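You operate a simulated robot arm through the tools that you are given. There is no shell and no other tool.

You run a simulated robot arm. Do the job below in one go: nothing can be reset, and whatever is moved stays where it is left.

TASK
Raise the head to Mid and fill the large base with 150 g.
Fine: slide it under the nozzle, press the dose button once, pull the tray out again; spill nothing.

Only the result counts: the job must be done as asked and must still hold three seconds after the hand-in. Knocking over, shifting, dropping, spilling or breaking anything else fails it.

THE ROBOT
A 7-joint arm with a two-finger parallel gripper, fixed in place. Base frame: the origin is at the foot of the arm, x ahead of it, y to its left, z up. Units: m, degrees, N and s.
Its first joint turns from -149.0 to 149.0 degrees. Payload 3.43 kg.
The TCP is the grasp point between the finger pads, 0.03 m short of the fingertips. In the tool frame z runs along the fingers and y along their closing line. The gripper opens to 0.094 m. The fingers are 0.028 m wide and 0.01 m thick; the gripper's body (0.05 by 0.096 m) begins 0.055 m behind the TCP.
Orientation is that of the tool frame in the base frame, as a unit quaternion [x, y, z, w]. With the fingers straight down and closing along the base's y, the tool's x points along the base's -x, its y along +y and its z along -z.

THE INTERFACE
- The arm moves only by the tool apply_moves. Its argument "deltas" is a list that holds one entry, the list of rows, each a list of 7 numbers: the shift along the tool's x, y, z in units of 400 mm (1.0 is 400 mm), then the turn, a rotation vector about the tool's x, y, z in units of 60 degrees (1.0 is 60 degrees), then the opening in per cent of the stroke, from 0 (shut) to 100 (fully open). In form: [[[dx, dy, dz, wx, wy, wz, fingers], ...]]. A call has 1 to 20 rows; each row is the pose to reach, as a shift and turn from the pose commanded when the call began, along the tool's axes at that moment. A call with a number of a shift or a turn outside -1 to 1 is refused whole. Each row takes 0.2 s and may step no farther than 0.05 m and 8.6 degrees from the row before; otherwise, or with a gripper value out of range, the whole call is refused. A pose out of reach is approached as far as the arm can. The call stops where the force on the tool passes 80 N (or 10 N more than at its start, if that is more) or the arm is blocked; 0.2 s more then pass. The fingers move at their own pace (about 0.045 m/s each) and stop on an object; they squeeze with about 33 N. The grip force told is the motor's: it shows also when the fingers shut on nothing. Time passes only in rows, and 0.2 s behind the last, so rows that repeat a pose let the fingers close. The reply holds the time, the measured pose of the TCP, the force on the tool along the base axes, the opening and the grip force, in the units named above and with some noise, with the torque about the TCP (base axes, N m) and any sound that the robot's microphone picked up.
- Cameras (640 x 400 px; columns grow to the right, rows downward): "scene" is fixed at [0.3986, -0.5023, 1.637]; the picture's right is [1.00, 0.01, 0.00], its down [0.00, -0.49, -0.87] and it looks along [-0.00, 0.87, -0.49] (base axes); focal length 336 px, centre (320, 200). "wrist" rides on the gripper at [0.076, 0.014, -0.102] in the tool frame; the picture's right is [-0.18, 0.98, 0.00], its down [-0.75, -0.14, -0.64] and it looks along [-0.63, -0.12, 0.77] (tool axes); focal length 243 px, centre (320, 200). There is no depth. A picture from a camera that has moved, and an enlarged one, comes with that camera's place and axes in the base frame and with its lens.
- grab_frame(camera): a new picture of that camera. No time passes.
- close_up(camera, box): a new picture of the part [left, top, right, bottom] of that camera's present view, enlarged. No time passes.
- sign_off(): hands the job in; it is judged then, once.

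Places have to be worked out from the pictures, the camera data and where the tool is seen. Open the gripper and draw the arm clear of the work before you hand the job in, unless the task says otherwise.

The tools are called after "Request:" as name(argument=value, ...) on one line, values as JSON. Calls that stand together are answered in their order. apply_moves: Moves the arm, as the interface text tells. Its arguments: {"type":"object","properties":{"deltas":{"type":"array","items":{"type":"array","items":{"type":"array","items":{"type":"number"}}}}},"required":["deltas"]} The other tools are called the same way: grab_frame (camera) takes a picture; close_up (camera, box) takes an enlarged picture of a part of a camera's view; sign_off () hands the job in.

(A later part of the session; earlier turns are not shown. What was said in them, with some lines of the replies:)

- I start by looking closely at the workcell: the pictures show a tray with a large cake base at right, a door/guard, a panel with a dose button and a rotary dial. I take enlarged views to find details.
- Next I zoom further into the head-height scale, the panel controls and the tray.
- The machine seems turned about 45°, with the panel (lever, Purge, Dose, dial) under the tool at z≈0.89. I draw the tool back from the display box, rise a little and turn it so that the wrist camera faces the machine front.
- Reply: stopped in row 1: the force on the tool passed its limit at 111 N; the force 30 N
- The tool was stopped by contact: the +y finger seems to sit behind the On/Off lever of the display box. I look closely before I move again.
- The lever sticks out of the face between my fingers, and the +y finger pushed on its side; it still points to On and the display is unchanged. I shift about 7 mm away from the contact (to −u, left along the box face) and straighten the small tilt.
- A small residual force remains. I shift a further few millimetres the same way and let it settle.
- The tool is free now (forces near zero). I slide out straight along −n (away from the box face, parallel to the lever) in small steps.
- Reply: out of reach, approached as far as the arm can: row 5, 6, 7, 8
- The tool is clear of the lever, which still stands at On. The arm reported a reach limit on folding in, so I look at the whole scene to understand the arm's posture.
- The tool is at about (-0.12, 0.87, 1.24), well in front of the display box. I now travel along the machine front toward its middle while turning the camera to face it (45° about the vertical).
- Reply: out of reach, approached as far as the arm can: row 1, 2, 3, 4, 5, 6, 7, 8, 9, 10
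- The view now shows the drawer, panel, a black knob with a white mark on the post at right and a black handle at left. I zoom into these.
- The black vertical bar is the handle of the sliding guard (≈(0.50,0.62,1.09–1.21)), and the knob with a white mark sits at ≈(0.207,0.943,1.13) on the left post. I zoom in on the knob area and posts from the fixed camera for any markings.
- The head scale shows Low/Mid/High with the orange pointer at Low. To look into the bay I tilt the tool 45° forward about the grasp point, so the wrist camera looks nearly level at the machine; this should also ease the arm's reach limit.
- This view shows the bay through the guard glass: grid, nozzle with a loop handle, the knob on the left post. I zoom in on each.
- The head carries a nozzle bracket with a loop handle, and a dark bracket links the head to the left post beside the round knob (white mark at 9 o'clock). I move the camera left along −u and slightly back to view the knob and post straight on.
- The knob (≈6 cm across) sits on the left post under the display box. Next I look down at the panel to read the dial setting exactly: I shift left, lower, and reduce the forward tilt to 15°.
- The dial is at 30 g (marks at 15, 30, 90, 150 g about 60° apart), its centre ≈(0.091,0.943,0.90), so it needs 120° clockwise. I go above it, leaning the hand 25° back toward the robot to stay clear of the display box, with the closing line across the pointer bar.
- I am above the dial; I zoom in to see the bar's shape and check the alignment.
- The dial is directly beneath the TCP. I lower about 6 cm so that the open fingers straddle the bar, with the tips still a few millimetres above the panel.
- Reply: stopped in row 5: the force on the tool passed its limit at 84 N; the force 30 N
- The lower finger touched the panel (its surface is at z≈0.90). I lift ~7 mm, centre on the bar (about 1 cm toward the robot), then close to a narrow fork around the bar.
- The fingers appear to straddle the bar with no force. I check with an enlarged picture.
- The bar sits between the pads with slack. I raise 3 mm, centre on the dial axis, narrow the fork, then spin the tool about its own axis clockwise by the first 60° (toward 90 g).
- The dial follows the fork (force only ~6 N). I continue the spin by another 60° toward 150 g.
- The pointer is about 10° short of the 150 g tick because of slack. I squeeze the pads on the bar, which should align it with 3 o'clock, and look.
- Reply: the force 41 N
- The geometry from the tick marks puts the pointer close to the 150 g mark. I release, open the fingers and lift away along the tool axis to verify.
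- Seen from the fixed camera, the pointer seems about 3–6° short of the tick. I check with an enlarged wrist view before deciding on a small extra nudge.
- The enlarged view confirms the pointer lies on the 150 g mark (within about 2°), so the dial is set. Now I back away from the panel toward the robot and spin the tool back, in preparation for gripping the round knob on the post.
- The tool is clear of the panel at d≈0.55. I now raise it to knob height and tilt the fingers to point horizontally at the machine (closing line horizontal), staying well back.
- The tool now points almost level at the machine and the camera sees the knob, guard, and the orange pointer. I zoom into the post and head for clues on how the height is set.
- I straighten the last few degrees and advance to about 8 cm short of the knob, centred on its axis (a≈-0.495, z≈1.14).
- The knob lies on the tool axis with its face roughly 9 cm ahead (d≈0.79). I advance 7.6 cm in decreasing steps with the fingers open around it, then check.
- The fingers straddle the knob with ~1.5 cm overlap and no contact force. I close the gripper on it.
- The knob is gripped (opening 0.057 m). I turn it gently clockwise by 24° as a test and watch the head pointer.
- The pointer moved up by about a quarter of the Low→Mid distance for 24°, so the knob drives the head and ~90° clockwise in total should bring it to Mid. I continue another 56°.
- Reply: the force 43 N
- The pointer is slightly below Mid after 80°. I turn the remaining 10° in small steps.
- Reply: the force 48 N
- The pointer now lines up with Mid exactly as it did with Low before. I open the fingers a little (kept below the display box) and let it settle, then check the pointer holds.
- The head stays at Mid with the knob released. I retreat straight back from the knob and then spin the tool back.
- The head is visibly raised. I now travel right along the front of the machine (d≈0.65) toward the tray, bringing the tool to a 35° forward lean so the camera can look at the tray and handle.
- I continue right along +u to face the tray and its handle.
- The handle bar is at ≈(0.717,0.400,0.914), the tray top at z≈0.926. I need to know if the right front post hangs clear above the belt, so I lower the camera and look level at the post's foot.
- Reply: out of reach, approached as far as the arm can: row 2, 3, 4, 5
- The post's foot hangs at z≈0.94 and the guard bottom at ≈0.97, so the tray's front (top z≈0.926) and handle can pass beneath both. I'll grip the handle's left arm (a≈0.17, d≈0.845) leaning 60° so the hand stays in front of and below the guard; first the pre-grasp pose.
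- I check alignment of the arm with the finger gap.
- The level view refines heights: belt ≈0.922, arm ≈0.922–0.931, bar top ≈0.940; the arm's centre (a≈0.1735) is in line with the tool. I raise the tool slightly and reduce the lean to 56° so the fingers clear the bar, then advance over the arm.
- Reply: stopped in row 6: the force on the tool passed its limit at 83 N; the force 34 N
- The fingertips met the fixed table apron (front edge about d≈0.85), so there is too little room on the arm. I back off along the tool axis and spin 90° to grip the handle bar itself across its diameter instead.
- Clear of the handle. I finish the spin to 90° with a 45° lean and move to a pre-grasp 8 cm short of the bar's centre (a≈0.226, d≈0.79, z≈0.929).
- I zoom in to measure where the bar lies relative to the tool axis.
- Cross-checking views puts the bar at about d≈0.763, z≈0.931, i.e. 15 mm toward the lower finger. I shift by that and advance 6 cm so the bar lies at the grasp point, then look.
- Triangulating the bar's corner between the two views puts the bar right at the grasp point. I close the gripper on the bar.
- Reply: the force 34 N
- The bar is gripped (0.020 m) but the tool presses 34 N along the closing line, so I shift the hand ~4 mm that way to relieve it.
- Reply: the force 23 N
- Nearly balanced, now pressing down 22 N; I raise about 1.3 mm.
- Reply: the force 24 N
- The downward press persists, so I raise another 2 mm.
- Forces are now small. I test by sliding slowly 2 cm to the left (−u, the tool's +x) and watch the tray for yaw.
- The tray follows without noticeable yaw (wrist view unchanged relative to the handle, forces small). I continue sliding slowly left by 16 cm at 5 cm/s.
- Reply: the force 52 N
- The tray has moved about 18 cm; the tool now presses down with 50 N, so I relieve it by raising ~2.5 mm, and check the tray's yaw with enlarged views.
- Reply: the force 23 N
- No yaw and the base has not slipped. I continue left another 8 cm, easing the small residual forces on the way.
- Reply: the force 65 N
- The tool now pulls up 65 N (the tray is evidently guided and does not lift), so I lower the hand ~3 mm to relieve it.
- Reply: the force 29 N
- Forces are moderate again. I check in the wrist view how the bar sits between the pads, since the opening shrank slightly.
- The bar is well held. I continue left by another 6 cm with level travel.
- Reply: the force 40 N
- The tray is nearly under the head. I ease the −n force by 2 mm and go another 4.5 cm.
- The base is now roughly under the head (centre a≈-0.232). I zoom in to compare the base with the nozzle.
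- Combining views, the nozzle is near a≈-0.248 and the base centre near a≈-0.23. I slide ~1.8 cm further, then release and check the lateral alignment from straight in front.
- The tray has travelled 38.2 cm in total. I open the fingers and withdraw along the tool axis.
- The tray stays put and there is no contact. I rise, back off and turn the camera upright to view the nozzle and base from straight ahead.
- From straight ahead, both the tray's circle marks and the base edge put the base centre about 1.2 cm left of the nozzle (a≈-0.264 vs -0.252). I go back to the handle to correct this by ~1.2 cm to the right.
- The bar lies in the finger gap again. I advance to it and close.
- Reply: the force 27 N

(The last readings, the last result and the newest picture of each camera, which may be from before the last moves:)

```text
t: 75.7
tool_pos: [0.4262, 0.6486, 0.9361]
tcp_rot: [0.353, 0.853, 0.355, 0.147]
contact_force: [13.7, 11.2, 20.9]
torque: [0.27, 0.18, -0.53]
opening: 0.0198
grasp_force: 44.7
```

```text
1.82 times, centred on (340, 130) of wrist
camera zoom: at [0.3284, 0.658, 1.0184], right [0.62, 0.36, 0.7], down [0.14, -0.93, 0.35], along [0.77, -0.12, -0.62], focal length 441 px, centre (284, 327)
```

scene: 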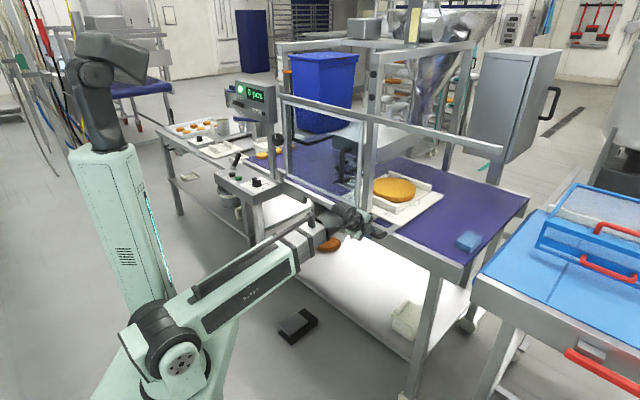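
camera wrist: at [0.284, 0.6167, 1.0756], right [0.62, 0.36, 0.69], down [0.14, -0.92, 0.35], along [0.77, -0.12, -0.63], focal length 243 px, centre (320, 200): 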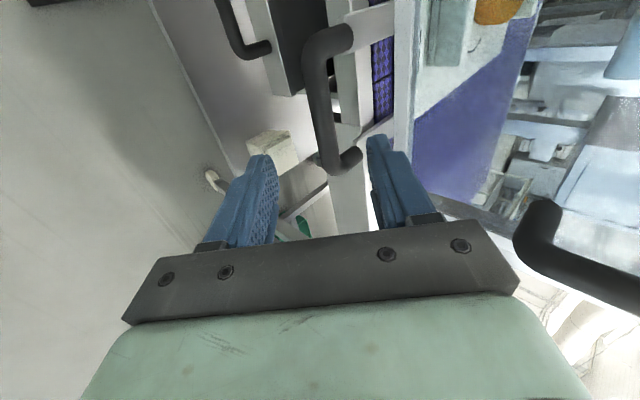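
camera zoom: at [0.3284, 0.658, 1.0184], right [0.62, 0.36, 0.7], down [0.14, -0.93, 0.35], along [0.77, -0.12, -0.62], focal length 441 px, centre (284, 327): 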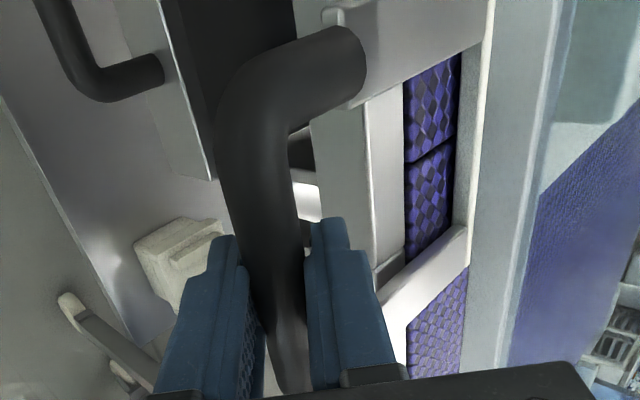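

Gripped. I slide the tray 1.2 cm back to the right, easing the closing-line force.

Request:
apply_moves(deltas=[[[0, 0.004, 0, 0, 0, 0, 5], [-0.01, 0.004, 0, 0, 0, 0, 5], [-0.02, 0.004, 0, 0, 0, 0, 5], [-0.03, 0.004, 0, 0, 0, 0, 5], [-0.03, 0.004, 0, 0, 0, 0, 5], [-0.03, 0.004, 0, 0, 0, 0, 5]]])

Request:
apply_moves(deltas=[[[0, 0, 0, 0, 0, 0, 25], [0, 0, 0, 0, 0, 0, 45], [0, 0, 0, 0, 0, 0, 60], [0, 0, 0, 0, 0, 0, 60], [0, 0, -0.04, 0, 0, 0, 60], [0, 0, -0.12, 0, 0, 0, 60], [0, 0, -0.2, 0, 0, 0, 60]]])

```text
t: 77.1
tool_pos: [0.4343, 0.6389, 0.9361]
tcp_rot: [0.352, 0.853, 0.356, 0.146]
contact_force: [11.1, 10.6, 24.0]
torque: [0.19, 0.1, -0.77]
opening: 0.0181
grasp_force: 44.7
```

```text
t: 78.7
tool_pos: [0.394, 0.6003, 0.9894]
tcp_rot: [0.353, 0.854, 0.353, 0.147]
contact_force: [0.0, 0.4, -0.8]
torque: [-0.02, -0.04, 0.02]
opening: 0.0565
grasp_force: 0.0
```

The tray moved back 1.25 cm. I return to the front view to verify.

Request:
apply_moves(deltas=[[[0.03, 0.005, -0.06, 0, 0, 0, 60], [0.06, 0.01, -0.12, 0, 0, -0.14, 60], [0.1, 0.017, -0.18, 0, 0, -0.28, 60], [0.14, 0.023, -0.22, 0, 0, -0.42, 60], [0.18, 0.03, -0.24, 0, 0, -0.56, 60], [0.21, 0.035, -0.2475, 0, 0, -0.7, 60], [0.225, 0.035, -0.2475, 0, 0, -0.84, 60], [0.225, 0.035, -0.2475, 0, 0, -0.98, 60], [0.225, 0.035, -0.2475, 0, 0, -0.98, 60]]])

Request:
apply_moves(deltas=[[[0, 0, 0, 0, 0, -0.13, 80], [0, 0, 0, 0, 0, -0.26, 90], [0, 0, 0, 0, 0, -0.39, 100], [0, 0, 0, 0, 0, -0.52, 100], [0, 0, 0, 0, 0, -0.52, 100]]])

Request:
close_up(camera="wrist", box=[250, 110, 410, 230])

Request:
grab_frame(camera="scene")

```text
t: 80.7
tool_pos: [0.2885, 0.6217, 1.0717]
tcp_rot: [-0.114, 0.917, 0.236, 0.302]
contact_force: [-0.5, 0.4, 0.9]
torque: [-0.02, -0.02, 0.02]
opening: 0.0564
grasp_force: 0.2
```

```text
t: 81.9
tool_pos: [0.2878, 0.6219, 1.0708]
tcp_rot: [-0.354, 0.854, 0.145, 0.353]
contact_force: [0.5, -0.1, 0.2]
torque: [0.0, 0.03, 0.01]
opening: 0.0938
grasp_force: 0.0
```

```text
3.33 times, centred on (330, 170) of wrist
camera zoom: at [0.1884, 0.5424, 1.09], right [-0.6, 0.79, 0.13], down [0.15, -0.04, 0.99], along [0.78, 0.62, -0.1], focal length 809 px, centre (287, 300)
```

zoom: 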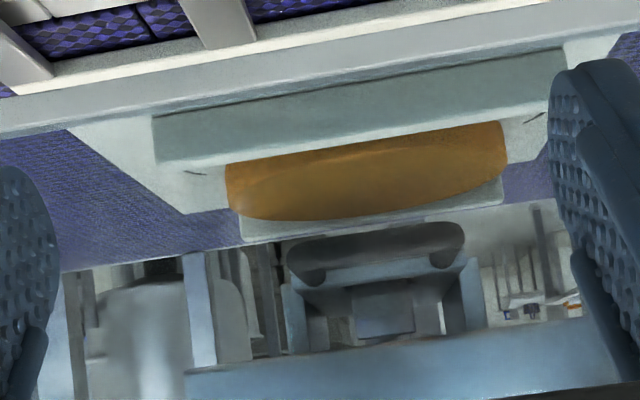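

```text
taken
```

scene: 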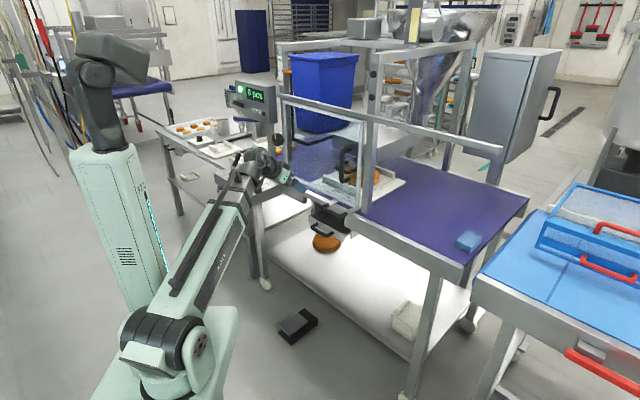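

Now both base edges are visible and the base centre lies straight under the nozzle (within a few millimetres). I close the fingers and travel left toward the Dose button at ≈(-0.010,0.998,0.905), staying in front of the machine.

Request:
apply_moves(deltas=[[[0.012, 0.094, 0.002, 0, 0.042, 0, 50], [0.024, 0.1875, 0.003, 0, 0.083, 0, 20], [0.035, 0.281, 0.005, 0, 0.125, 0, 0], [0.047, 0.375, 0.006, 0, 0.167, 0, 0], [0.059, 0.469, 0.008, 0, 0.208, 0, 0], [0.07, 0.5625, 0.009, 0, 0.25, 0, 0], [0.082, 0.656, 0.011, 0, 0.29, 0, 0], [0.094, 0.75, 0.0125, 0, 0.333, 0, 0], [0.094, 0.75, 0.0125, 0, 0.333, 0, 0]]])

Request:
grab_frame(camera="wrist")

```text
t: 83.9
tool_pos: [0.0581, 0.8166, 1.0411]
tcp_rot: [-0.375, 0.902, 0.082, 0.199]
contact_force: [0.4, 0.1, -0.6]
torque: [0.01, 0.01, 0.0]
opening: 0.0001
grasp_force: 33.3
```

```text
taken
camera wrist: at [-0.0309, 0.7482, 1.1022], right [-0.58, 0.81, 0.08], down [0.39, 0.19, 0.9], along [0.72, 0.55, -0.43], focal length 243 px, centre (320, 200)
```

wrist: 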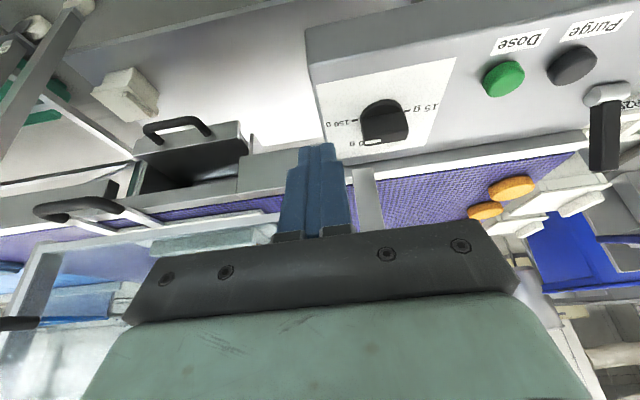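

The dial's mark looks different from this angle, so I zoom in to verify its setting.

Request:
close_up(camera="wrist", box=[310, 60, 450, 180])

Request:
close_up(camera="scene", box=[235, 160, 285, 200])

```text
3.33 times, centred on (380, 120) of wrist
camera zoom: at [-0.0309, 0.7482, 1.1022], right [-0.58, 0.81, 0.08], down [0.39, 0.19, 0.9], along [0.72, 0.55, -0.43], focal length 809 px, centre (120, 467)
```

zoom: 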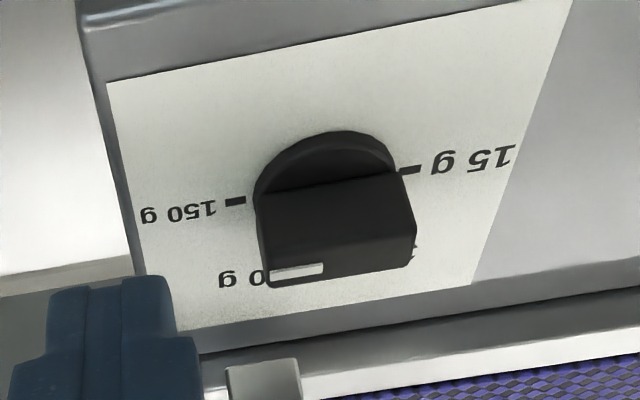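

```text
10.00 times, centred on (260, 180) of scene
camera zoom: at [0.3986, -0.5023, 1.637], right [1.0, 0.01, 0.0], down [0.0, -0.49, -0.87], along [0.0, 0.87, -0.49], focal length 3360 px, centre (920, 400)
```

zoom: 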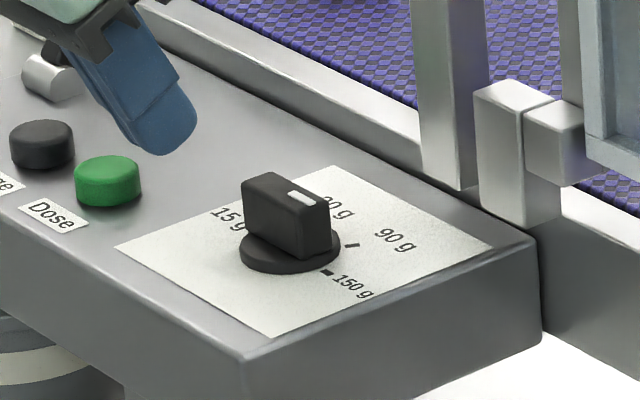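

The dial is confirmed at 150 g (the white mark on the 150 g side). I move to hover about 3–4 cm above the Dose button with closed fingers.

Request:
apply_moves(deltas=[[[-0.015, 0.085, 0.02, 0, 0, 0, 0], [-0.035, 0.175, 0.06, 0, 0, 0, 0], [-0.06, 0.265, 0.11, 0, 0, 0, 0], [-0.085, 0.355, 0.17, 0, 0, 0, 0], [-0.1095, 0.438, 0.232, 0, 0, 0, 0], [-0.1095, 0.438, 0.232, 0, 0, 0, 0]]])

Request:
grab_frame(camera="wrist")

Request:
close_up(camera="scene", box=[205, 70, 295, 200])

```text
t: 85.3
tool_pos: [-0.0101, 0.9986, 0.9726]
tcp_rot: [-0.374, 0.902, 0.082, 0.2]
contact_force: [0.3, 0.7, -0.3]
torque: [0.01, 0.02, 0.01]
opening: 0.0
grasp_force: 33.0
```

```text
taken
camera wrist: at [-0.0996, 0.9289, 1.0346], right [-0.58, 0.81, 0.08], down [0.39, 0.19, 0.9], along [0.72, 0.55, -0.43], focal length 243 px, centre (320, 200)
```

wrist: 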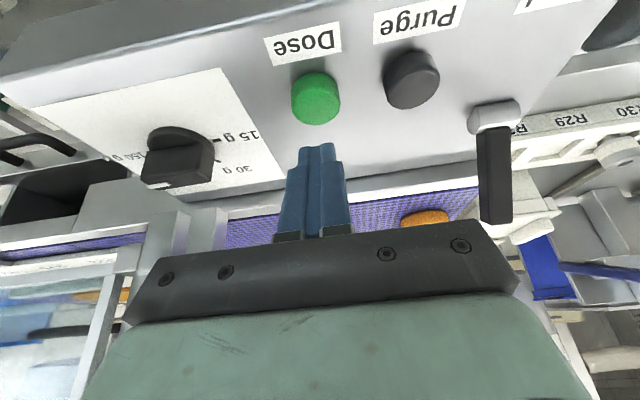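

```text
3.08 times, centred on (250, 135) of scene
camera zoom: at [0.3986, -0.5023, 1.637], right [1.0, 0.01, 0.0], down [0.0, -0.49, -0.87], along [0.0, 0.87, -0.49], focal length 1034 px, centre (535, 400)
```

zoom: 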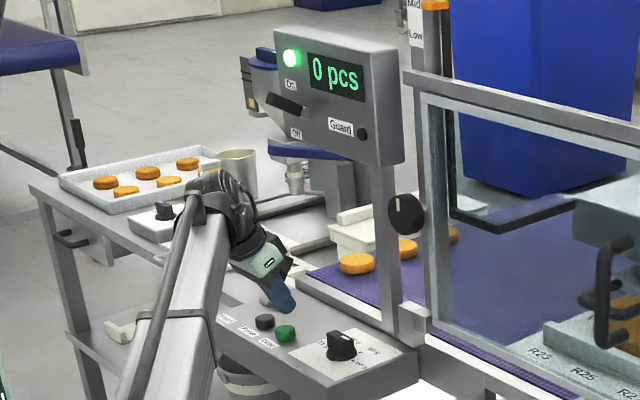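

The fingertips hover over the button, which is about 5 mm nearer to the robot than the predicted contact point. I shift by that and lower 2 cm to just above it.

Request:
apply_moves(deltas=[[[0.017, 0.002, 0.02, 0, 0, 0, 0], [0.034, 0.0035, 0.0395, 0, 0, 0, 0], [0.034, 0.0035, 0.0395, 0, 0, 0, 0]]])

Request:
close_up(camera="wrist", box=[250, 60, 390, 180])

Request:
close_up(camera="scene", box=[220, 150, 260, 190])

```text
t: 86.1
tool_pos: [-0.0143, 0.9934, 0.9526]
tcp_rot: [-0.374, 0.902, 0.084, 0.2]
contact_force: [0.0, 0.4, 0.2]
torque: [-0.02, 0.0, -0.01]
opening: 0.0001
grasp_force: 32.6
```

```text
3.33 times, centred on (320, 120) of wrist
camera zoom: at [-0.1029, 0.9246, 1.0149], right [-0.58, 0.81, 0.08], down [0.39, 0.19, 0.9], along [0.72, 0.55, -0.43], focal length 809 px, centre (320, 467)
```

zoom: 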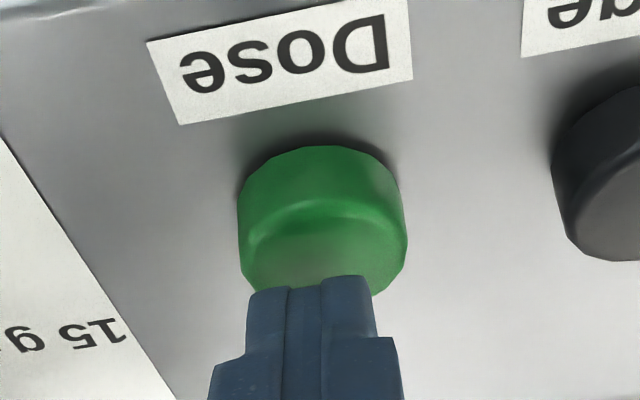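

```text
10.00 times, centred on (240, 170) of scene
camera zoom: at [0.3986, -0.5023, 1.637], right [1.0, 0.01, 0.0], down [0.0, -0.49, -0.87], along [0.0, 0.87, -0.49], focal length 3360 px, centre (1120, 500)
```

zoom: 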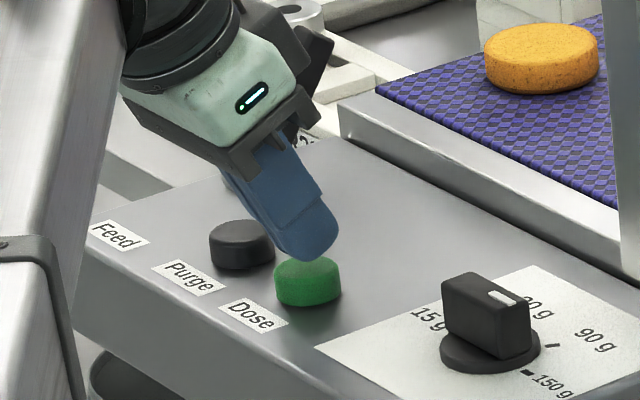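

The tips are just above the button (top ≈0.92). I shift 4 mm toward the robot and press down in small steps, watching force and display.

Request:
apply_moves(deltas=[[[0.009, 0, -0.004, 0, 0, 0, 0], [0.0125, 0, 0.003, 0, 0, 0, 0], [0.0125, 0, 0.003, 0, 0, 0, 0]]])

Request:
close_up(camera="scene", box=[220, 70, 290, 190])

```text
t: 86.9
tool_pos: [-0.016, 0.9918, 0.9509]
tcp_rot: [-0.373, 0.902, 0.082, 0.201]
contact_force: [-1.6, 0.4, 0.9]
torque: [0.01, 0.01, 0.02]
opening: 0.0
grasp_force: 32.3
```

```text
3.33 times, centred on (255, 130) of scene
camera zoom: at [0.3986, -0.5023, 1.637], right [1.0, 0.01, 0.0], down [0.0, -0.49, -0.87], along [0.0, 0.87, -0.49], focal length 1120 px, centre (537, 433)
```

zoom: 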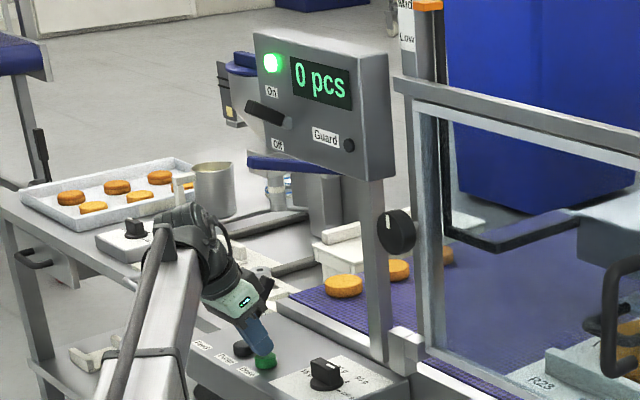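

Not touching yet. I lower 4 mm more without releasing, and read force and display.

Request:
apply_moves(deltas=[[[0.0021, 0, 0.0045, 0, 0, 0, 0], [0.0042, 0, 0.0091, 0, 0, 0, 0]]])

Request:
close_up(camera="scene", box=[220, 70, 290, 190])

```text
t: 87.5
tool_pos: [-0.0162, 0.9925, 0.9472]
tcp_rot: [-0.374, 0.902, 0.083, 0.2]
contact_force: [-0.3, 0.6, 1.0]
torque: [-0.01, 0.01, -0.02]
opening: 0.0002
grasp_force: 33.9
```

```text
3.33 times, centred on (255, 130) of scene
camera zoom: at [0.3986, -0.5023, 1.637], right [1.0, 0.01, 0.0], down [0.0, -0.49, -0.87], along [0.0, 0.87, -0.49], focal length 1120 px, centre (537, 433)
```

zoom: 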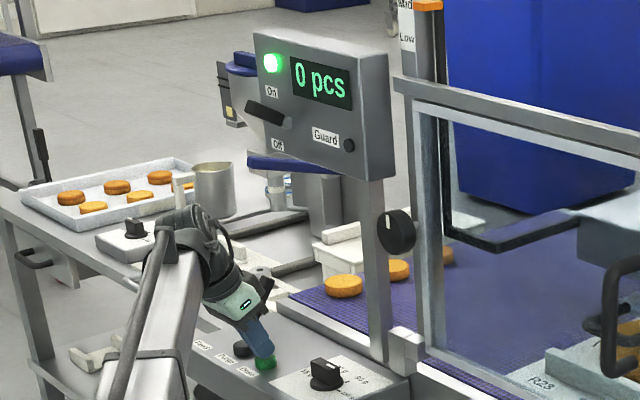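

Still no contact force; I lower another 4 mm.

Request:
apply_moves(deltas=[[[0.0021, 0, 0.0045, 0, 0, 0, 0], [0.0042, 0, 0.0091, 0, 0, 0, 0]]])

Request:
close_up(camera="wrist", box=[250, 60, 390, 180])

Request:
close_up(camera="scene", box=[220, 150, 260, 190])

```text
t: 88.1
tool_pos: [-0.0164, 0.9914, 0.9425]
tcp_rot: [-0.374, 0.902, 0.082, 0.201]
contact_force: [1.6, 1.0, 3.6]
torque: [0.06, -0.01, 0.0]
opening: 0.0
grasp_force: 32.9
heard: click
```

```text
3.33 times, centred on (320, 120) of wrist
camera zoom: at [-0.1055, 0.9222, 1.0044], right [-0.58, 0.81, 0.08], down [0.39, 0.19, 0.9], along [0.72, 0.55, -0.43], focal length 809 px, centre (320, 467)
```

zoom: 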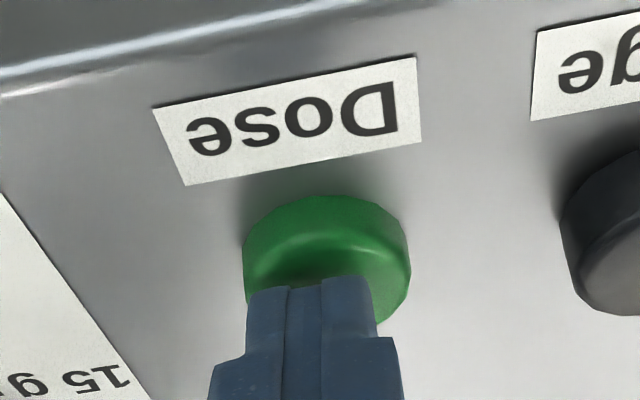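

```text
10.00 times, centred on (240, 170) of scene
camera zoom: at [0.3986, -0.5023, 1.637], right [1.0, 0.01, 0.0], down [0.0, -0.49, -0.87], along [0.0, 0.87, -0.49], focal length 3360 px, centre (1120, 500)
```

zoom: 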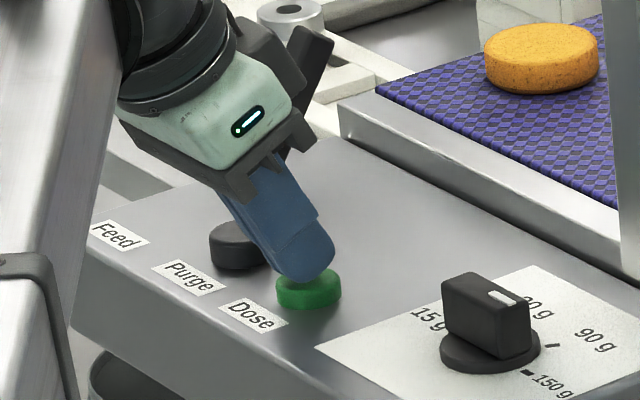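

I heard a click: the button is pressed. I look at the display and the base before releasing.

Request:
close_up(camera="scene", box=[220, 70, 290, 130])

Request:
close_up(camera="scene", box=[320, 130, 420, 220])

```text
6.67 times, centred on (255, 100) of scene
camera zoom: at [0.3986, -0.5023, 1.637], right [1.0, 0.01, 0.0], down [0.0, -0.49, -0.87], along [0.0, 0.87, -0.49], focal length 2240 px, centre (753, 867)
```

zoom: 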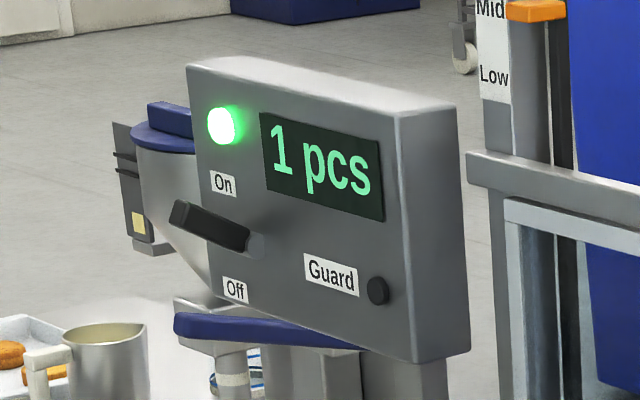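

```text
4.44 times, centred on (370, 175) of scene
camera zoom: at [0.3986, -0.5023, 1.637], right [1.0, 0.01, 0.0], down [0.0, -0.49, -0.87], along [0.0, 0.87, -0.49], focal length 1494 px, centre (98, 311)
```

zoom: 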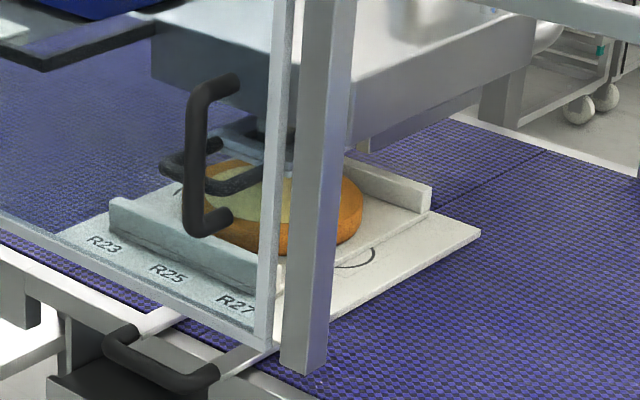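

The counter shows 1 pcs and filling appears on the base. I lift straight off the button and wait to see the dose finish.

Request:
apply_moves(deltas=[[[-0.01, 0, -0.022, 0, 0, 0, 0], [-0.03, 0, -0.065, 0, 0, 0, 0], [-0.063, 0, -0.136, 0, 0, 0, 0], [-0.063, 0, -0.136, 0, 0, 0, 0], [-0.063, 0, -0.136, 0, 0, 0, 0], [-0.063, 0, -0.136, 0, 0, 0, 0], [-0.063, 0, -0.136, 0, 0, 0, 0], [-0.063, 0, -0.136, 0, 0, 0, 0]]])

Request:
close_up(camera="scene", box=[330, 140, 400, 200])

Request:
close_up(camera="scene", box=[220, 70, 290, 130])

```text
t: 89.9
tool_pos: [-0.0178, 0.9897, 1.0021]
tcp_rot: [-0.374, 0.902, 0.082, 0.201]
contact_force: [0.0, 1.2, -0.5]
torque: [0.0, 0.0, -0.01]
opening: 0.0002
grasp_force: 33.1
```

```text
6.67 times, centred on (365, 170) of scene
camera zoom: at [0.3986, -0.5023, 1.637], right [1.0, 0.01, 0.0], down [0.0, -0.49, -0.87], along [0.0, 0.87, -0.49], focal length 2240 px, centre (20, 400)
```

zoom: 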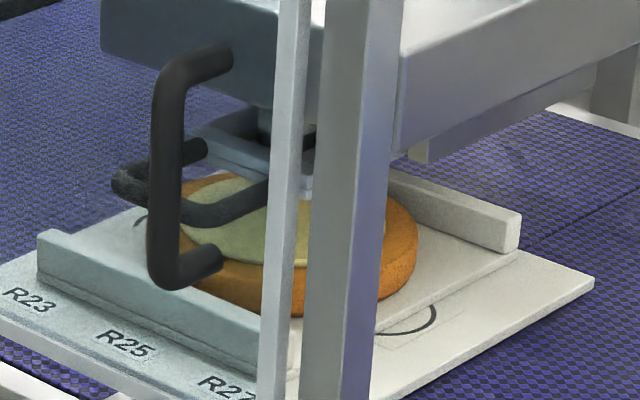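

```text
6.67 times, centred on (255, 100) of scene
camera zoom: at [0.3986, -0.5023, 1.637], right [1.0, 0.01, 0.0], down [0.0, -0.49, -0.87], along [0.0, 0.87, -0.49], focal length 2240 px, centre (753, 867)
```

zoom: 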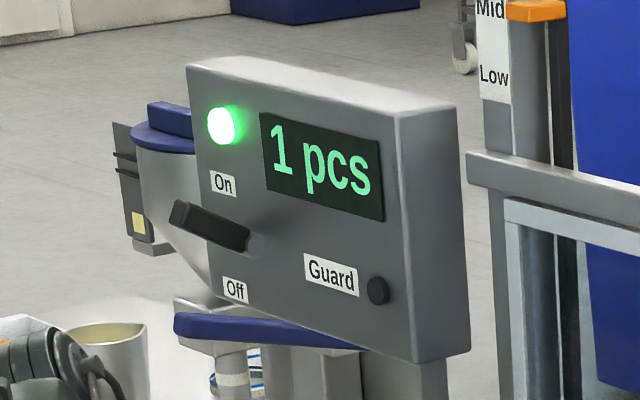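

The filling covers the top of the base and stays on it; the counter stays at 1. I back away from the panel and head back toward the tray handle.

Request:
apply_moves(deltas=[[[0.035, -0.03, -0.06, 0, -0.06, 0, 30], [0.07, -0.09, -0.12, 0, -0.13, 0, 60], [0.1, -0.15, -0.17, 0, -0.2, 0, 60], [0.125, -0.2, -0.21, 0, -0.27, 0, 60], [0.142, -0.2495, -0.231, 0, -0.333, 0, 60], [0.142, -0.2495, -0.231, 0, -0.333, 0, 60]]])

```text
t: 91.3
tool_pos: [-0.0101, 0.8563, 1.0619]
tcp_rot: [-0.354, 0.853, 0.146, 0.354]
contact_force: [-0.8, 0.0, -0.1]
torque: [-0.01, -0.06, -0.02]
opening: 0.0566
grasp_force: 0.1
```

Next I travel right along the front by 37 cm.

Request:
apply_moves(deltas=[[[0, -0.1, 0, 0, 0, 0, 60], [0, -0.215, 0, 0, 0, 0, 60], [0, -0.335, 0, 0, 0, 0, 60], [0, -0.455, 0, 0, 0, 0, 60], [0, -0.575, 0, 0, 0, 0, 60], [0, -0.695, 0, 0, 0, 0, 60], [0, -0.815, 0, 0, 0, 0, 60], [0, -0.925, 0, 0, 0, 0, 60], [0, -0.925, 0, 0, 0, 0, 60]]])

Request:
apply_moves(deltas=[[[0, 0, 0, 0, 0, 0.13, 60], [0, 0, 0, 0, 0, 0.26, 60], [0, 0, 0, 0, 0, 0.39, 60], [0, 0, 0, 0, 0, 0.52, 60], [0, 0, 0, 0, 0, 0.52, 60]]])

Request:
close_up(camera="scene", box=[280, 130, 430, 250])

```text
t: 93.3
tool_pos: [0.2533, 0.5937, 1.0637]
tcp_rot: [-0.355, 0.853, 0.146, 0.353]
contact_force: [1.0, 0.1, 0.3]
torque: [0.01, 0.01, -0.05]
opening: 0.0562
grasp_force: 0.1
```

```text
t: 94.5
tool_pos: [0.2516, 0.5947, 1.0631]
tcp_rot: [-0.111, 0.917, 0.235, 0.302]
contact_force: [0.7, -0.8, -0.6]
torque: [0.0, -0.01, -0.01]
opening: 0.0566
grasp_force: 0.1
```

```text
3.33 times, centred on (355, 190) of scene
camera zoom: at [0.3986, -0.5023, 1.637], right [1.0, 0.01, 0.0], down [0.0, -0.49, -0.87], along [0.0, 0.87, -0.49], focal length 1120 px, centre (203, 233)
```

zoom: 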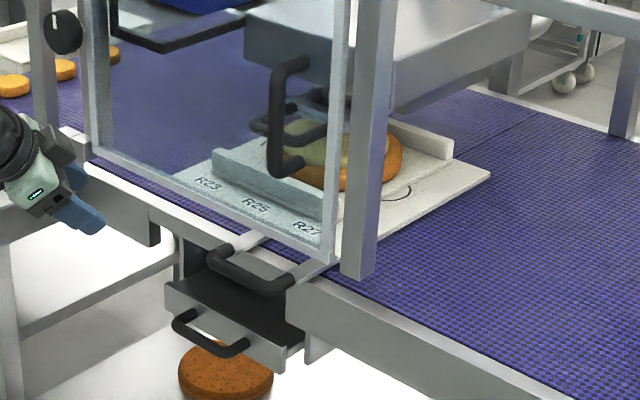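

I continue to the pre-grasp pose at the tray handle, finishing the spin.

Request:
apply_moves(deltas=[[[-0.02, -0.02, 0.02, 0, 0, 0.14, 60], [-0.045, -0.045, 0.06, 0, 0, 0.28, 60], [-0.07, -0.07, 0.1, 0, 0, 0.42, 60], [-0.095, -0.1, 0.15, 0, 0, 0.56, 60], [-0.12, -0.125, 0.21, 0, 0, 0.7, 60], [-0.145, -0.15, 0.265, 0, 0, 0.84, 60], [-0.171, -0.179, 0.3155, 0, 0, 0.98, 60], [-0.171, -0.179, 0.3155, 0, 0, 0.98, 60]]])

Request:
grab_frame(camera="wrist")

```text
t: 96.3
tool_pos: [0.3946, 0.5994, 0.9883]
tcp_rot: [0.354, 0.854, 0.353, 0.146]
contact_force: [-0.4, 0.3, -0.5]
torque: [-0.01, 0.02, 0.01]
opening: 0.0565
grasp_force: 0.0
```

```text
taken
camera wrist: at [0.2971, 0.61, 1.0724], right [0.62, 0.36, 0.69], down [0.14, -0.92, 0.35], along [0.77, -0.12, -0.63], focal length 243 px, centre (320, 200)
```

wrist: 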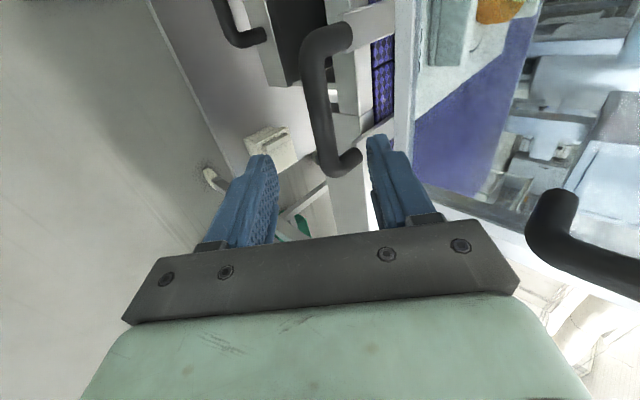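

The bar lies in the gap. I advance onto it and close the gripper.

Request:
apply_moves(deltas=[[[0, 0.003, 0.06, 0, 0, 0, 60], [0, 0.006, 0.12, 0, 0, 0, 60], [0, 0.008, 0.165, 0, 0, 0, 60], [0, 0.008, 0.1915, 0, 0, 0, 60], [0, 0.008, 0.1915, 0, 0, 0, 60], [0, 0.008, 0.1915, 0, 0, 0, 35], [0, 0.008, 0.1915, 0, 0, 0, 15], [0, 0.008, 0.1915, 0, 0, 0, 5], [0, 0.008, 0.1915, 0, 0, 0, 5], [0, 0.008, 0.1915, 0, 0, 0, 5]]])

```text
t: 98.5
tool_pos: [0.4354, 0.6407, 0.9345]
tcp_rot: [0.354, 0.854, 0.352, 0.146]
contact_force: [-3.0, -3.5, -7.7]
torque: [0.43, 0.4, -0.53]
opening: 0.0205
grasp_force: 45.1
```

Gripped with low forces. I now pull the tray out to the right slowly, 10 cm first.

Request:
apply_moves(deltas=[[[-0.008, 0, 0, 0, 0, 0, 5], [-0.02, 0, 0, 0, 0, 0, 5], [-0.04, 0, 0, 0, 0, 0, 5], [-0.065, 0, 0, 0, 0, 0, 5], [-0.09, 0, 0, 0, 0, 0, 5], [-0.115, 0, 0, 0, 0, 0, 5], [-0.14, 0, 0, 0, 0, 0, 5], [-0.165, 0, 0, 0, 0, 0, 5], [-0.19, 0, 0, 0, 0, 0, 5], [-0.215, 0, 0, 0, 0, 0, 5], [-0.235, 0, 0, 0, 0, 0, 5], [-0.247, 0, 0, 0, 0, 0, 5], [-0.25, 0, 0, 0, 0, 0, 5], [-0.25, 0, 0, 0, 0, 0, 5]]])

Request:
close_up(camera="scene", box=[310, 130, 460, 250])

```text
t: 101.5
tool_pos: [0.5043, 0.5689, 0.9373]
tcp_rot: [0.353, 0.854, 0.352, 0.147]
contact_force: [-15.0, -12.6, -16.8]
torque: [-0.04, 0.42, -1.17]
opening: 0.0181
grasp_force: 45.2
```

```text
3.33 times, centred on (385, 190) of scene
camera zoom: at [0.3986, -0.5023, 1.637], right [1.0, 0.01, 0.0], down [0.0, -0.49, -0.87], along [0.0, 0.87, -0.49], focal length 1120 px, centre (103, 233)
```

zoom: 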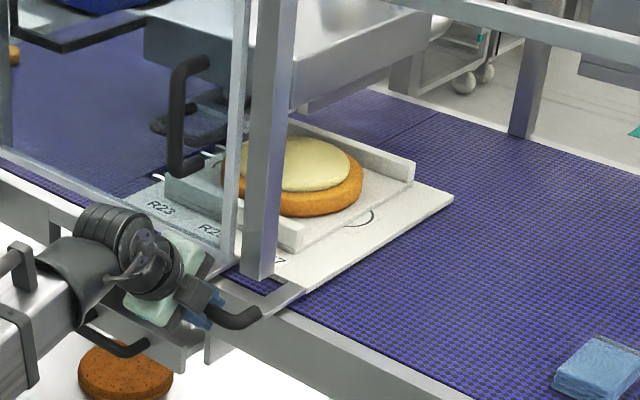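

The filled base comes out cleanly from under the head. I continue another 10 cm right, easing the residual force.

Request:
apply_moves(deltas=[[[-0.008, -0.002, 0, 0, 0, 0, 5], [-0.02, -0.004, 0, 0, 0, 0, 5], [-0.04, -0.004, 0, 0, 0, 0, 5], [-0.065, -0.004, 0, 0, 0, 0, 5], [-0.09, -0.004, 0, 0, 0, 0, 5], [-0.115, -0.004, 0, 0, 0, 0, 5], [-0.14, -0.004, 0, 0, 0, 0, 5], [-0.165, -0.004, 0, 0, 0, 0, 5], [-0.19, -0.004, 0, 0, 0, 0, 5], [-0.215, -0.004, 0, 0, 0, 0, 5], [-0.235, -0.004, 0, 0, 0, 0, 5], [-0.247, -0.004, 0, 0, 0, 0, 5], [-0.25, -0.004, 0, 0, 0, 0, 5], [-0.25, -0.004, 0, 0, 0, 0, 5]]])

Request:
close_up(camera="scene", box=[330, 150, 480, 260])

```text
t: 104.5
tool_pos: [0.5753, 0.4979, 0.9365]
tcp_rot: [0.353, 0.854, 0.352, 0.147]
contact_force: [-9.8, -10.3, -14.5]
torque: [0.77, 0.87, -0.67]
opening: 0.0178
grasp_force: 45.3
```

```text
3.64 times, centred on (405, 205) of scene
camera zoom: at [0.3986, -0.5023, 1.637], right [1.0, 0.01, 0.0], down [0.0, -0.49, -0.87], along [0.0, 0.87, -0.49], focal length 1222 px, centre (11, 182)
```

zoom: 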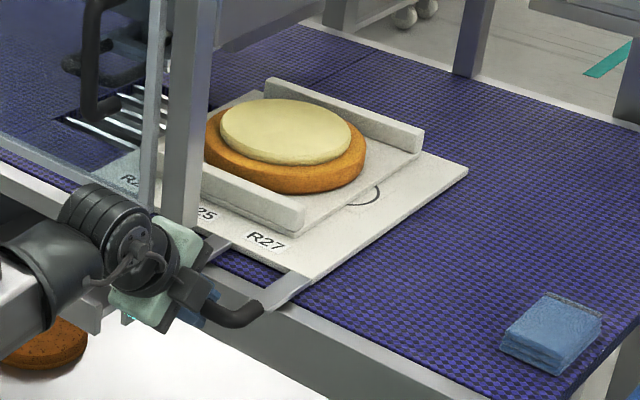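

The filling sits centred on the base. I pull on another 9 cm.

Request:
apply_moves(deltas=[[[-0.008, -0.001, 0, 0, 0, 0, 5], [-0.02, -0.002, 0, 0, 0, 0, 5], [-0.04, -0.002, 0, 0, 0, 0, 5], [-0.065, -0.002, 0, 0, 0, 0, 5], [-0.09, -0.002, 0, 0, 0, 0, 5], [-0.115, -0.002, 0, 0, 0, 0, 5], [-0.14, -0.002, 0, 0, 0, 0, 5], [-0.165, -0.002, 0, 0, 0, 0, 5], [-0.19, -0.002, 0, 0, 0, 0, 5], [-0.21, -0.002, 0, 0, 0, 0, 5], [-0.222, -0.002, 0, 0, 0, 0, 5], [-0.225, -0.002, 0, 0, 0, 0, 5], [-0.225, -0.002, 0, 0, 0, 0, 5]]])

Request:
close_up(camera="scene", box=[350, 170, 500, 280])

```text
t: 107.3
tool_pos: [0.6392, 0.4341, 0.9367]
tcp_rot: [0.353, 0.854, 0.354, 0.148]
contact_force: [-13.6, -14.0, 12.7]
torque: [0.66, 0.65, -0.83]
opening: 0.0178
grasp_force: 44.9
```

```text
3.64 times, centred on (425, 225) of scene
camera zoom: at [0.3986, -0.5023, 1.637], right [1.0, 0.01, 0.0], down [0.0, -0.49, -0.87], along [0.0, 0.87, -0.49], focal length 1222 px, centre (-62, 109)
```

zoom: 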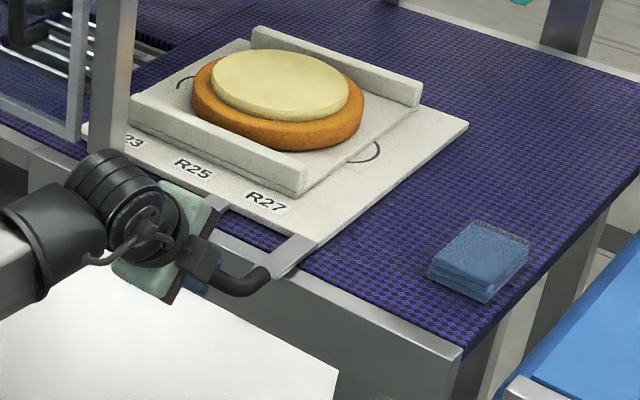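

About 7.5 cm remain to the tray's original place, with the cloths still clear. I finish the pull.

Request:
apply_moves(deltas=[[[-0.008, -0.001, -0.001, 0, 0, 0, 5], [-0.02, -0.002, -0.002, 0, 0, 0, 5], [-0.04, -0.002, -0.002, 0, 0, 0, 5], [-0.065, -0.002, -0.002, 0, 0, 0, 5], [-0.09, -0.002, -0.002, 0, 0, 0, 5], [-0.115, -0.002, -0.002, 0, 0, 0, 5], [-0.14, -0.002, -0.002, 0, 0, 0, 5], [-0.163, -0.002, -0.002, 0, 0, 0, 5], [-0.18, -0.002, -0.002, 0, 0, 0, 5], [-0.1875, -0.002, -0.002, 0, 0, 0, 5], [-0.1875, -0.002, -0.002, 0, 0, 0, 5]]])

Request:
close_up(camera="scene", box=[350, 180, 500, 290])

```text
t: 109.7
tool_pos: [0.6914, 0.3817, 0.9362]
tcp_rot: [0.353, 0.854, 0.354, 0.148]
contact_force: [24.3, 21.2, 6.4]
torque: [1.06, 0.7, -0.51]
opening: 0.0177
grasp_force: 44.6
```

```text
3.64 times, centred on (425, 235) of scene
camera zoom: at [0.3986, -0.5023, 1.637], right [1.0, 0.01, 0.0], down [0.0, -0.49, -0.87], along [0.0, 0.87, -0.49], focal length 1222 px, centre (-62, 73)
```

zoom: 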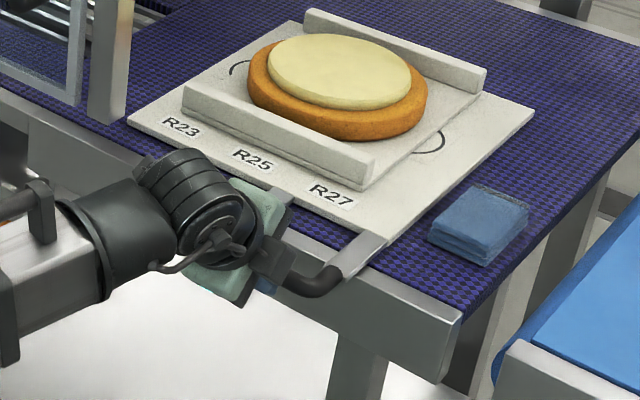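

The tray is back at its original place with the filled base. I relieve the sideways force, then open and withdraw along the tool axis.

Request:
apply_moves(deltas=[[[0, 0.003, 0.003, 0, 0, 0, 5], [0, 0.004, 0.004, 0, 0, 0, 5], [0, 0.004, 0.004, 0, 0, 0, 15], [0, 0.004, 0.004, 0, 0, 0, 30], [0, 0.004, 0.004, 0, 0, 0, 45], [0, 0.004, 0.004, 0, 0, 0, 60], [0, 0.004, 0.004, 0, 0, 0, 60], [0, 0.004, -0.03, 0, 0, 0, 60], [0, 0.004, -0.1, 0, 0, 0, 60], [0, 0.004, -0.18, 0, 0, 0, 60], [0, 0.004, -0.26, 0, 0, 0, 60]]])

Request:
close_up(camera="scene", box=[350, 180, 500, 290])

```text
t: 112.1
tool_pos: [0.6356, 0.3294, 1.0099]
tcp_rot: [0.354, 0.854, 0.353, 0.147]
contact_force: [-0.2, -0.4, 0.1]
torque: [0.02, 0.0, 0.01]
opening: 0.0566
grasp_force: 0.0
```

```text
3.64 times, centred on (425, 235) of scene
camera zoom: at [0.3986, -0.5023, 1.637], right [1.0, 0.01, 0.0], down [0.0, -0.49, -0.87], along [0.0, 0.87, -0.49], focal length 1222 px, centre (-62, 73)
```

zoom: 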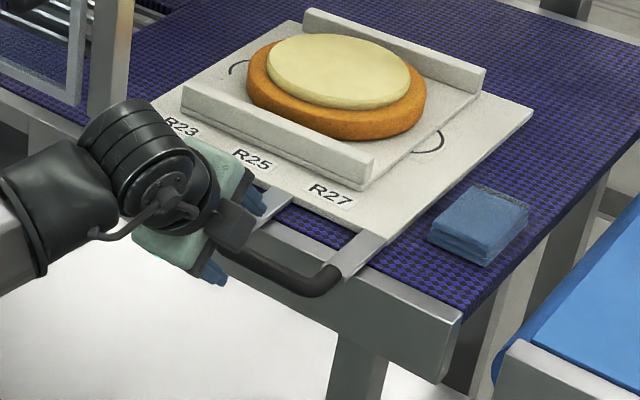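

The handle is free. I draw the arm further up and back, open the gripper, and take final pictures of all results.

Request:
apply_moves(deltas=[[[0, 0.026, -0.08, 0, 0, 0, 80], [0, 0.052, -0.16, 0, 0, 0, 100], [0, 0.08, -0.24, 0, 0, 0, 100], [0, 0.105, -0.318, 0, 0, 0, 100], [0, 0.105, -0.318, 0, 0, 0, 100]]])

Request:
grab_frame(camera="scene")

Request:
close_up(camera="scene", box=[220, 40, 320, 200])

Request:
close_up(camera="scene", box=[370, 170, 500, 260])

Request:
close_up(camera="scene", box=[310, 130, 400, 220])

Request:
close_up(camera="scene", box=[262, 50, 318, 85])

```text
t: 113.3
tool_pos: [0.5947, 0.2864, 1.1339]
tcp_rot: [0.353, 0.854, 0.352, 0.147]
contact_force: [0.7, 0.0, 0.3]
torque: [0.02, -0.01, 0.0]
opening: 0.0941
grasp_force: 0.1
```

```text
taken
```

scene: 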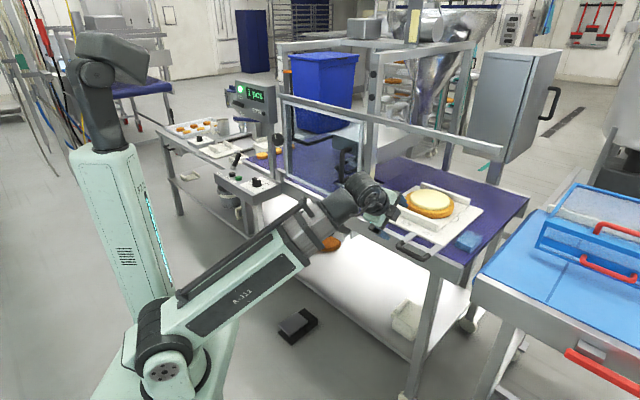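

```text
2.50 times, centred on (270, 120) of scene
camera zoom: at [0.3986, -0.5023, 1.637], right [1.0, 0.01, 0.0], down [0.0, -0.49, -0.87], along [0.0, 0.87, -0.49], focal length 840 px, centre (445, 400)
```

zoom: 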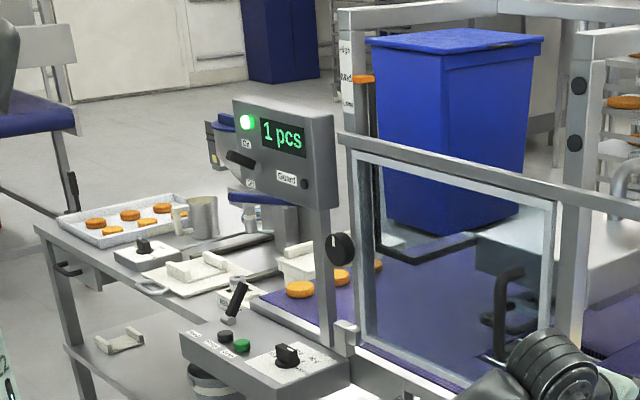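

```text
4.44 times, centred on (435, 215) of scene
camera zoom: at [0.3986, -0.5023, 1.637], right [1.0, 0.01, 0.0], down [0.0, -0.49, -0.87], along [0.0, 0.87, -0.49], focal length 1494 px, centre (-191, 133)
```

zoom: 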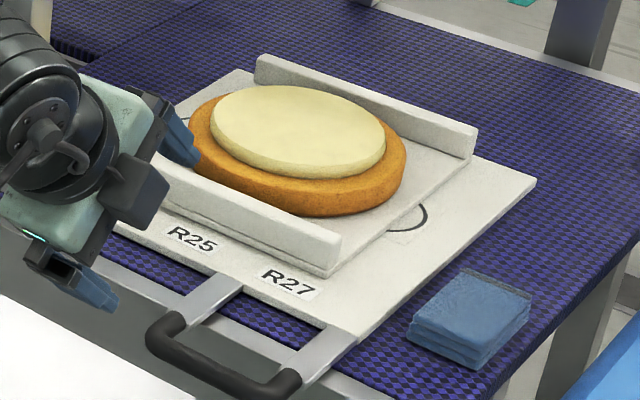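

```text
4.44 times, centred on (355, 175) of scene
camera zoom: at [0.3986, -0.5023, 1.637], right [1.0, 0.01, 0.0], down [0.0, -0.49, -0.87], along [0.0, 0.87, -0.49], focal length 1494 px, centre (164, 311)
```

zoom: 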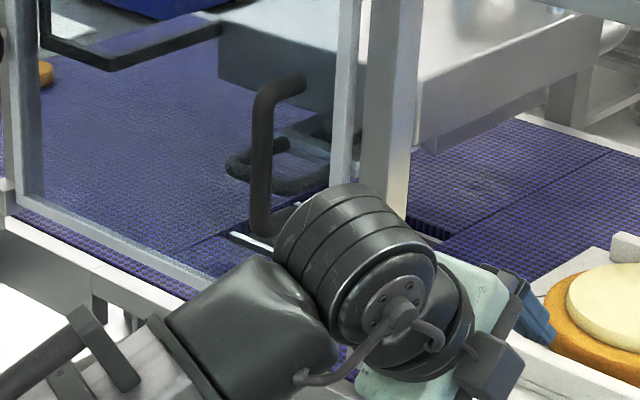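

```text
11.43 times, centred on (290, 68) of scene
camera zoom: at [0.3986, -0.5023, 1.637], right [1.0, 0.01, 0.0], down [0.0, -0.49, -0.87], along [0.0, 0.87, -0.49], focal length 3840 px, centre (663, 1714)
```

zoom: 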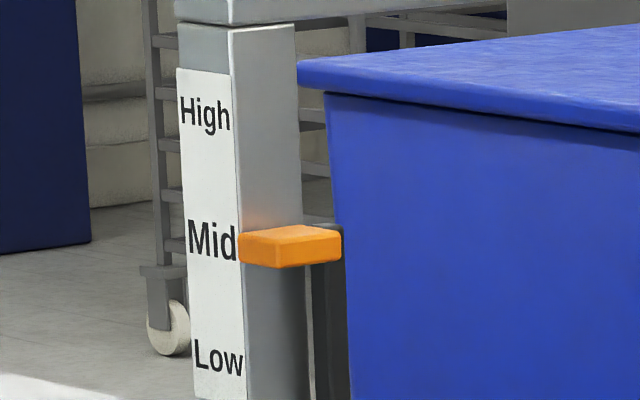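

Everything is as asked: dial at 150 g, head at Mid, counter 1, filling on the base, tray back out, guard and lever untouched. I draw the arm a little further away before handing in.

Request:
apply_moves(deltas=[[[0, 0.018, -0.077, 0, 0, 0, 100], [0, 0.035, -0.153, 0, 0, 0, 100], [0, 0.053, -0.23, 0, 0, 0, 100], [0, 0.053, -0.23, 0, 0, 0, 100], [0, 0.053, -0.23, 0, 0, 0, 100]]])

Request:
grab_frame(camera="scene")

```text
t: 114.5
tool_pos: [0.5604, 0.2511, 1.2089]
tcp_rot: [0.354, 0.854, 0.352, 0.148]
contact_force: [-0.6, 0.2, -0.1]
torque: [0.01, 0.0, -0.02]
opening: 0.094
grasp_force: 0.0
```

```text
taken
```

scene: 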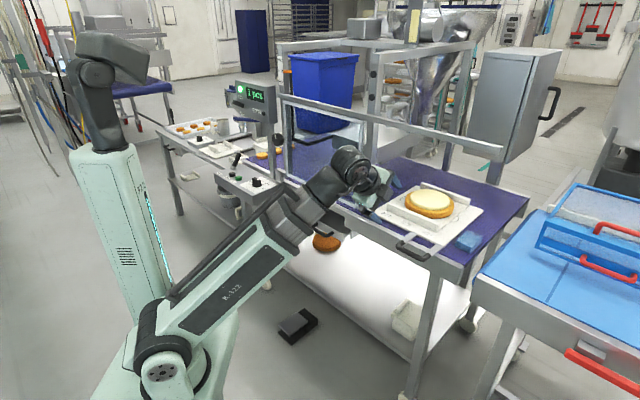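

The arm is clear with the gripper open, and the final picture shows the filled base on the tray, the head at Mid and nothing disturbed. I hand the job in.

Request:
sign_off()

```text
The job is handed in.
```

The job is done and handed in. The head is at Mid, and the large base got one dose with the dial at 150 g. The tray is back out, within a few millimetres of where it started.

- **Head:** turning the knob on the left post about 90° clockwise raised it. The orange pointer lines up with Mid and stayed there after I let go.
- **Dose:** I moved the dial from 30 g to 150 g (within about 2° of the mark). One press of Dose gave one click, and the counter went from 0 to 1 pcs. I could not weigh the filling, so 150 g is the dial setting rather than a measured weight.
- **Tray:** I slid it under the nozzle, overshot by about 1.2 cm, brought it back to centre and checked from the front before dosing. The filling sits centred on the base, and I saw no spill.
- **Contacts:**
  - On my first move, one finger pushed against the side of the On/Off lever with about 111 N. The lever stayed at On and the display did not change.
  - The fingertips also touched the control panel, and later the front edge of the table, each stopping the arm at about 80 N. Nothing visibly moved.

At hand-in the gripper was open and the arm clear of the work. The guard stayed closed throughout.
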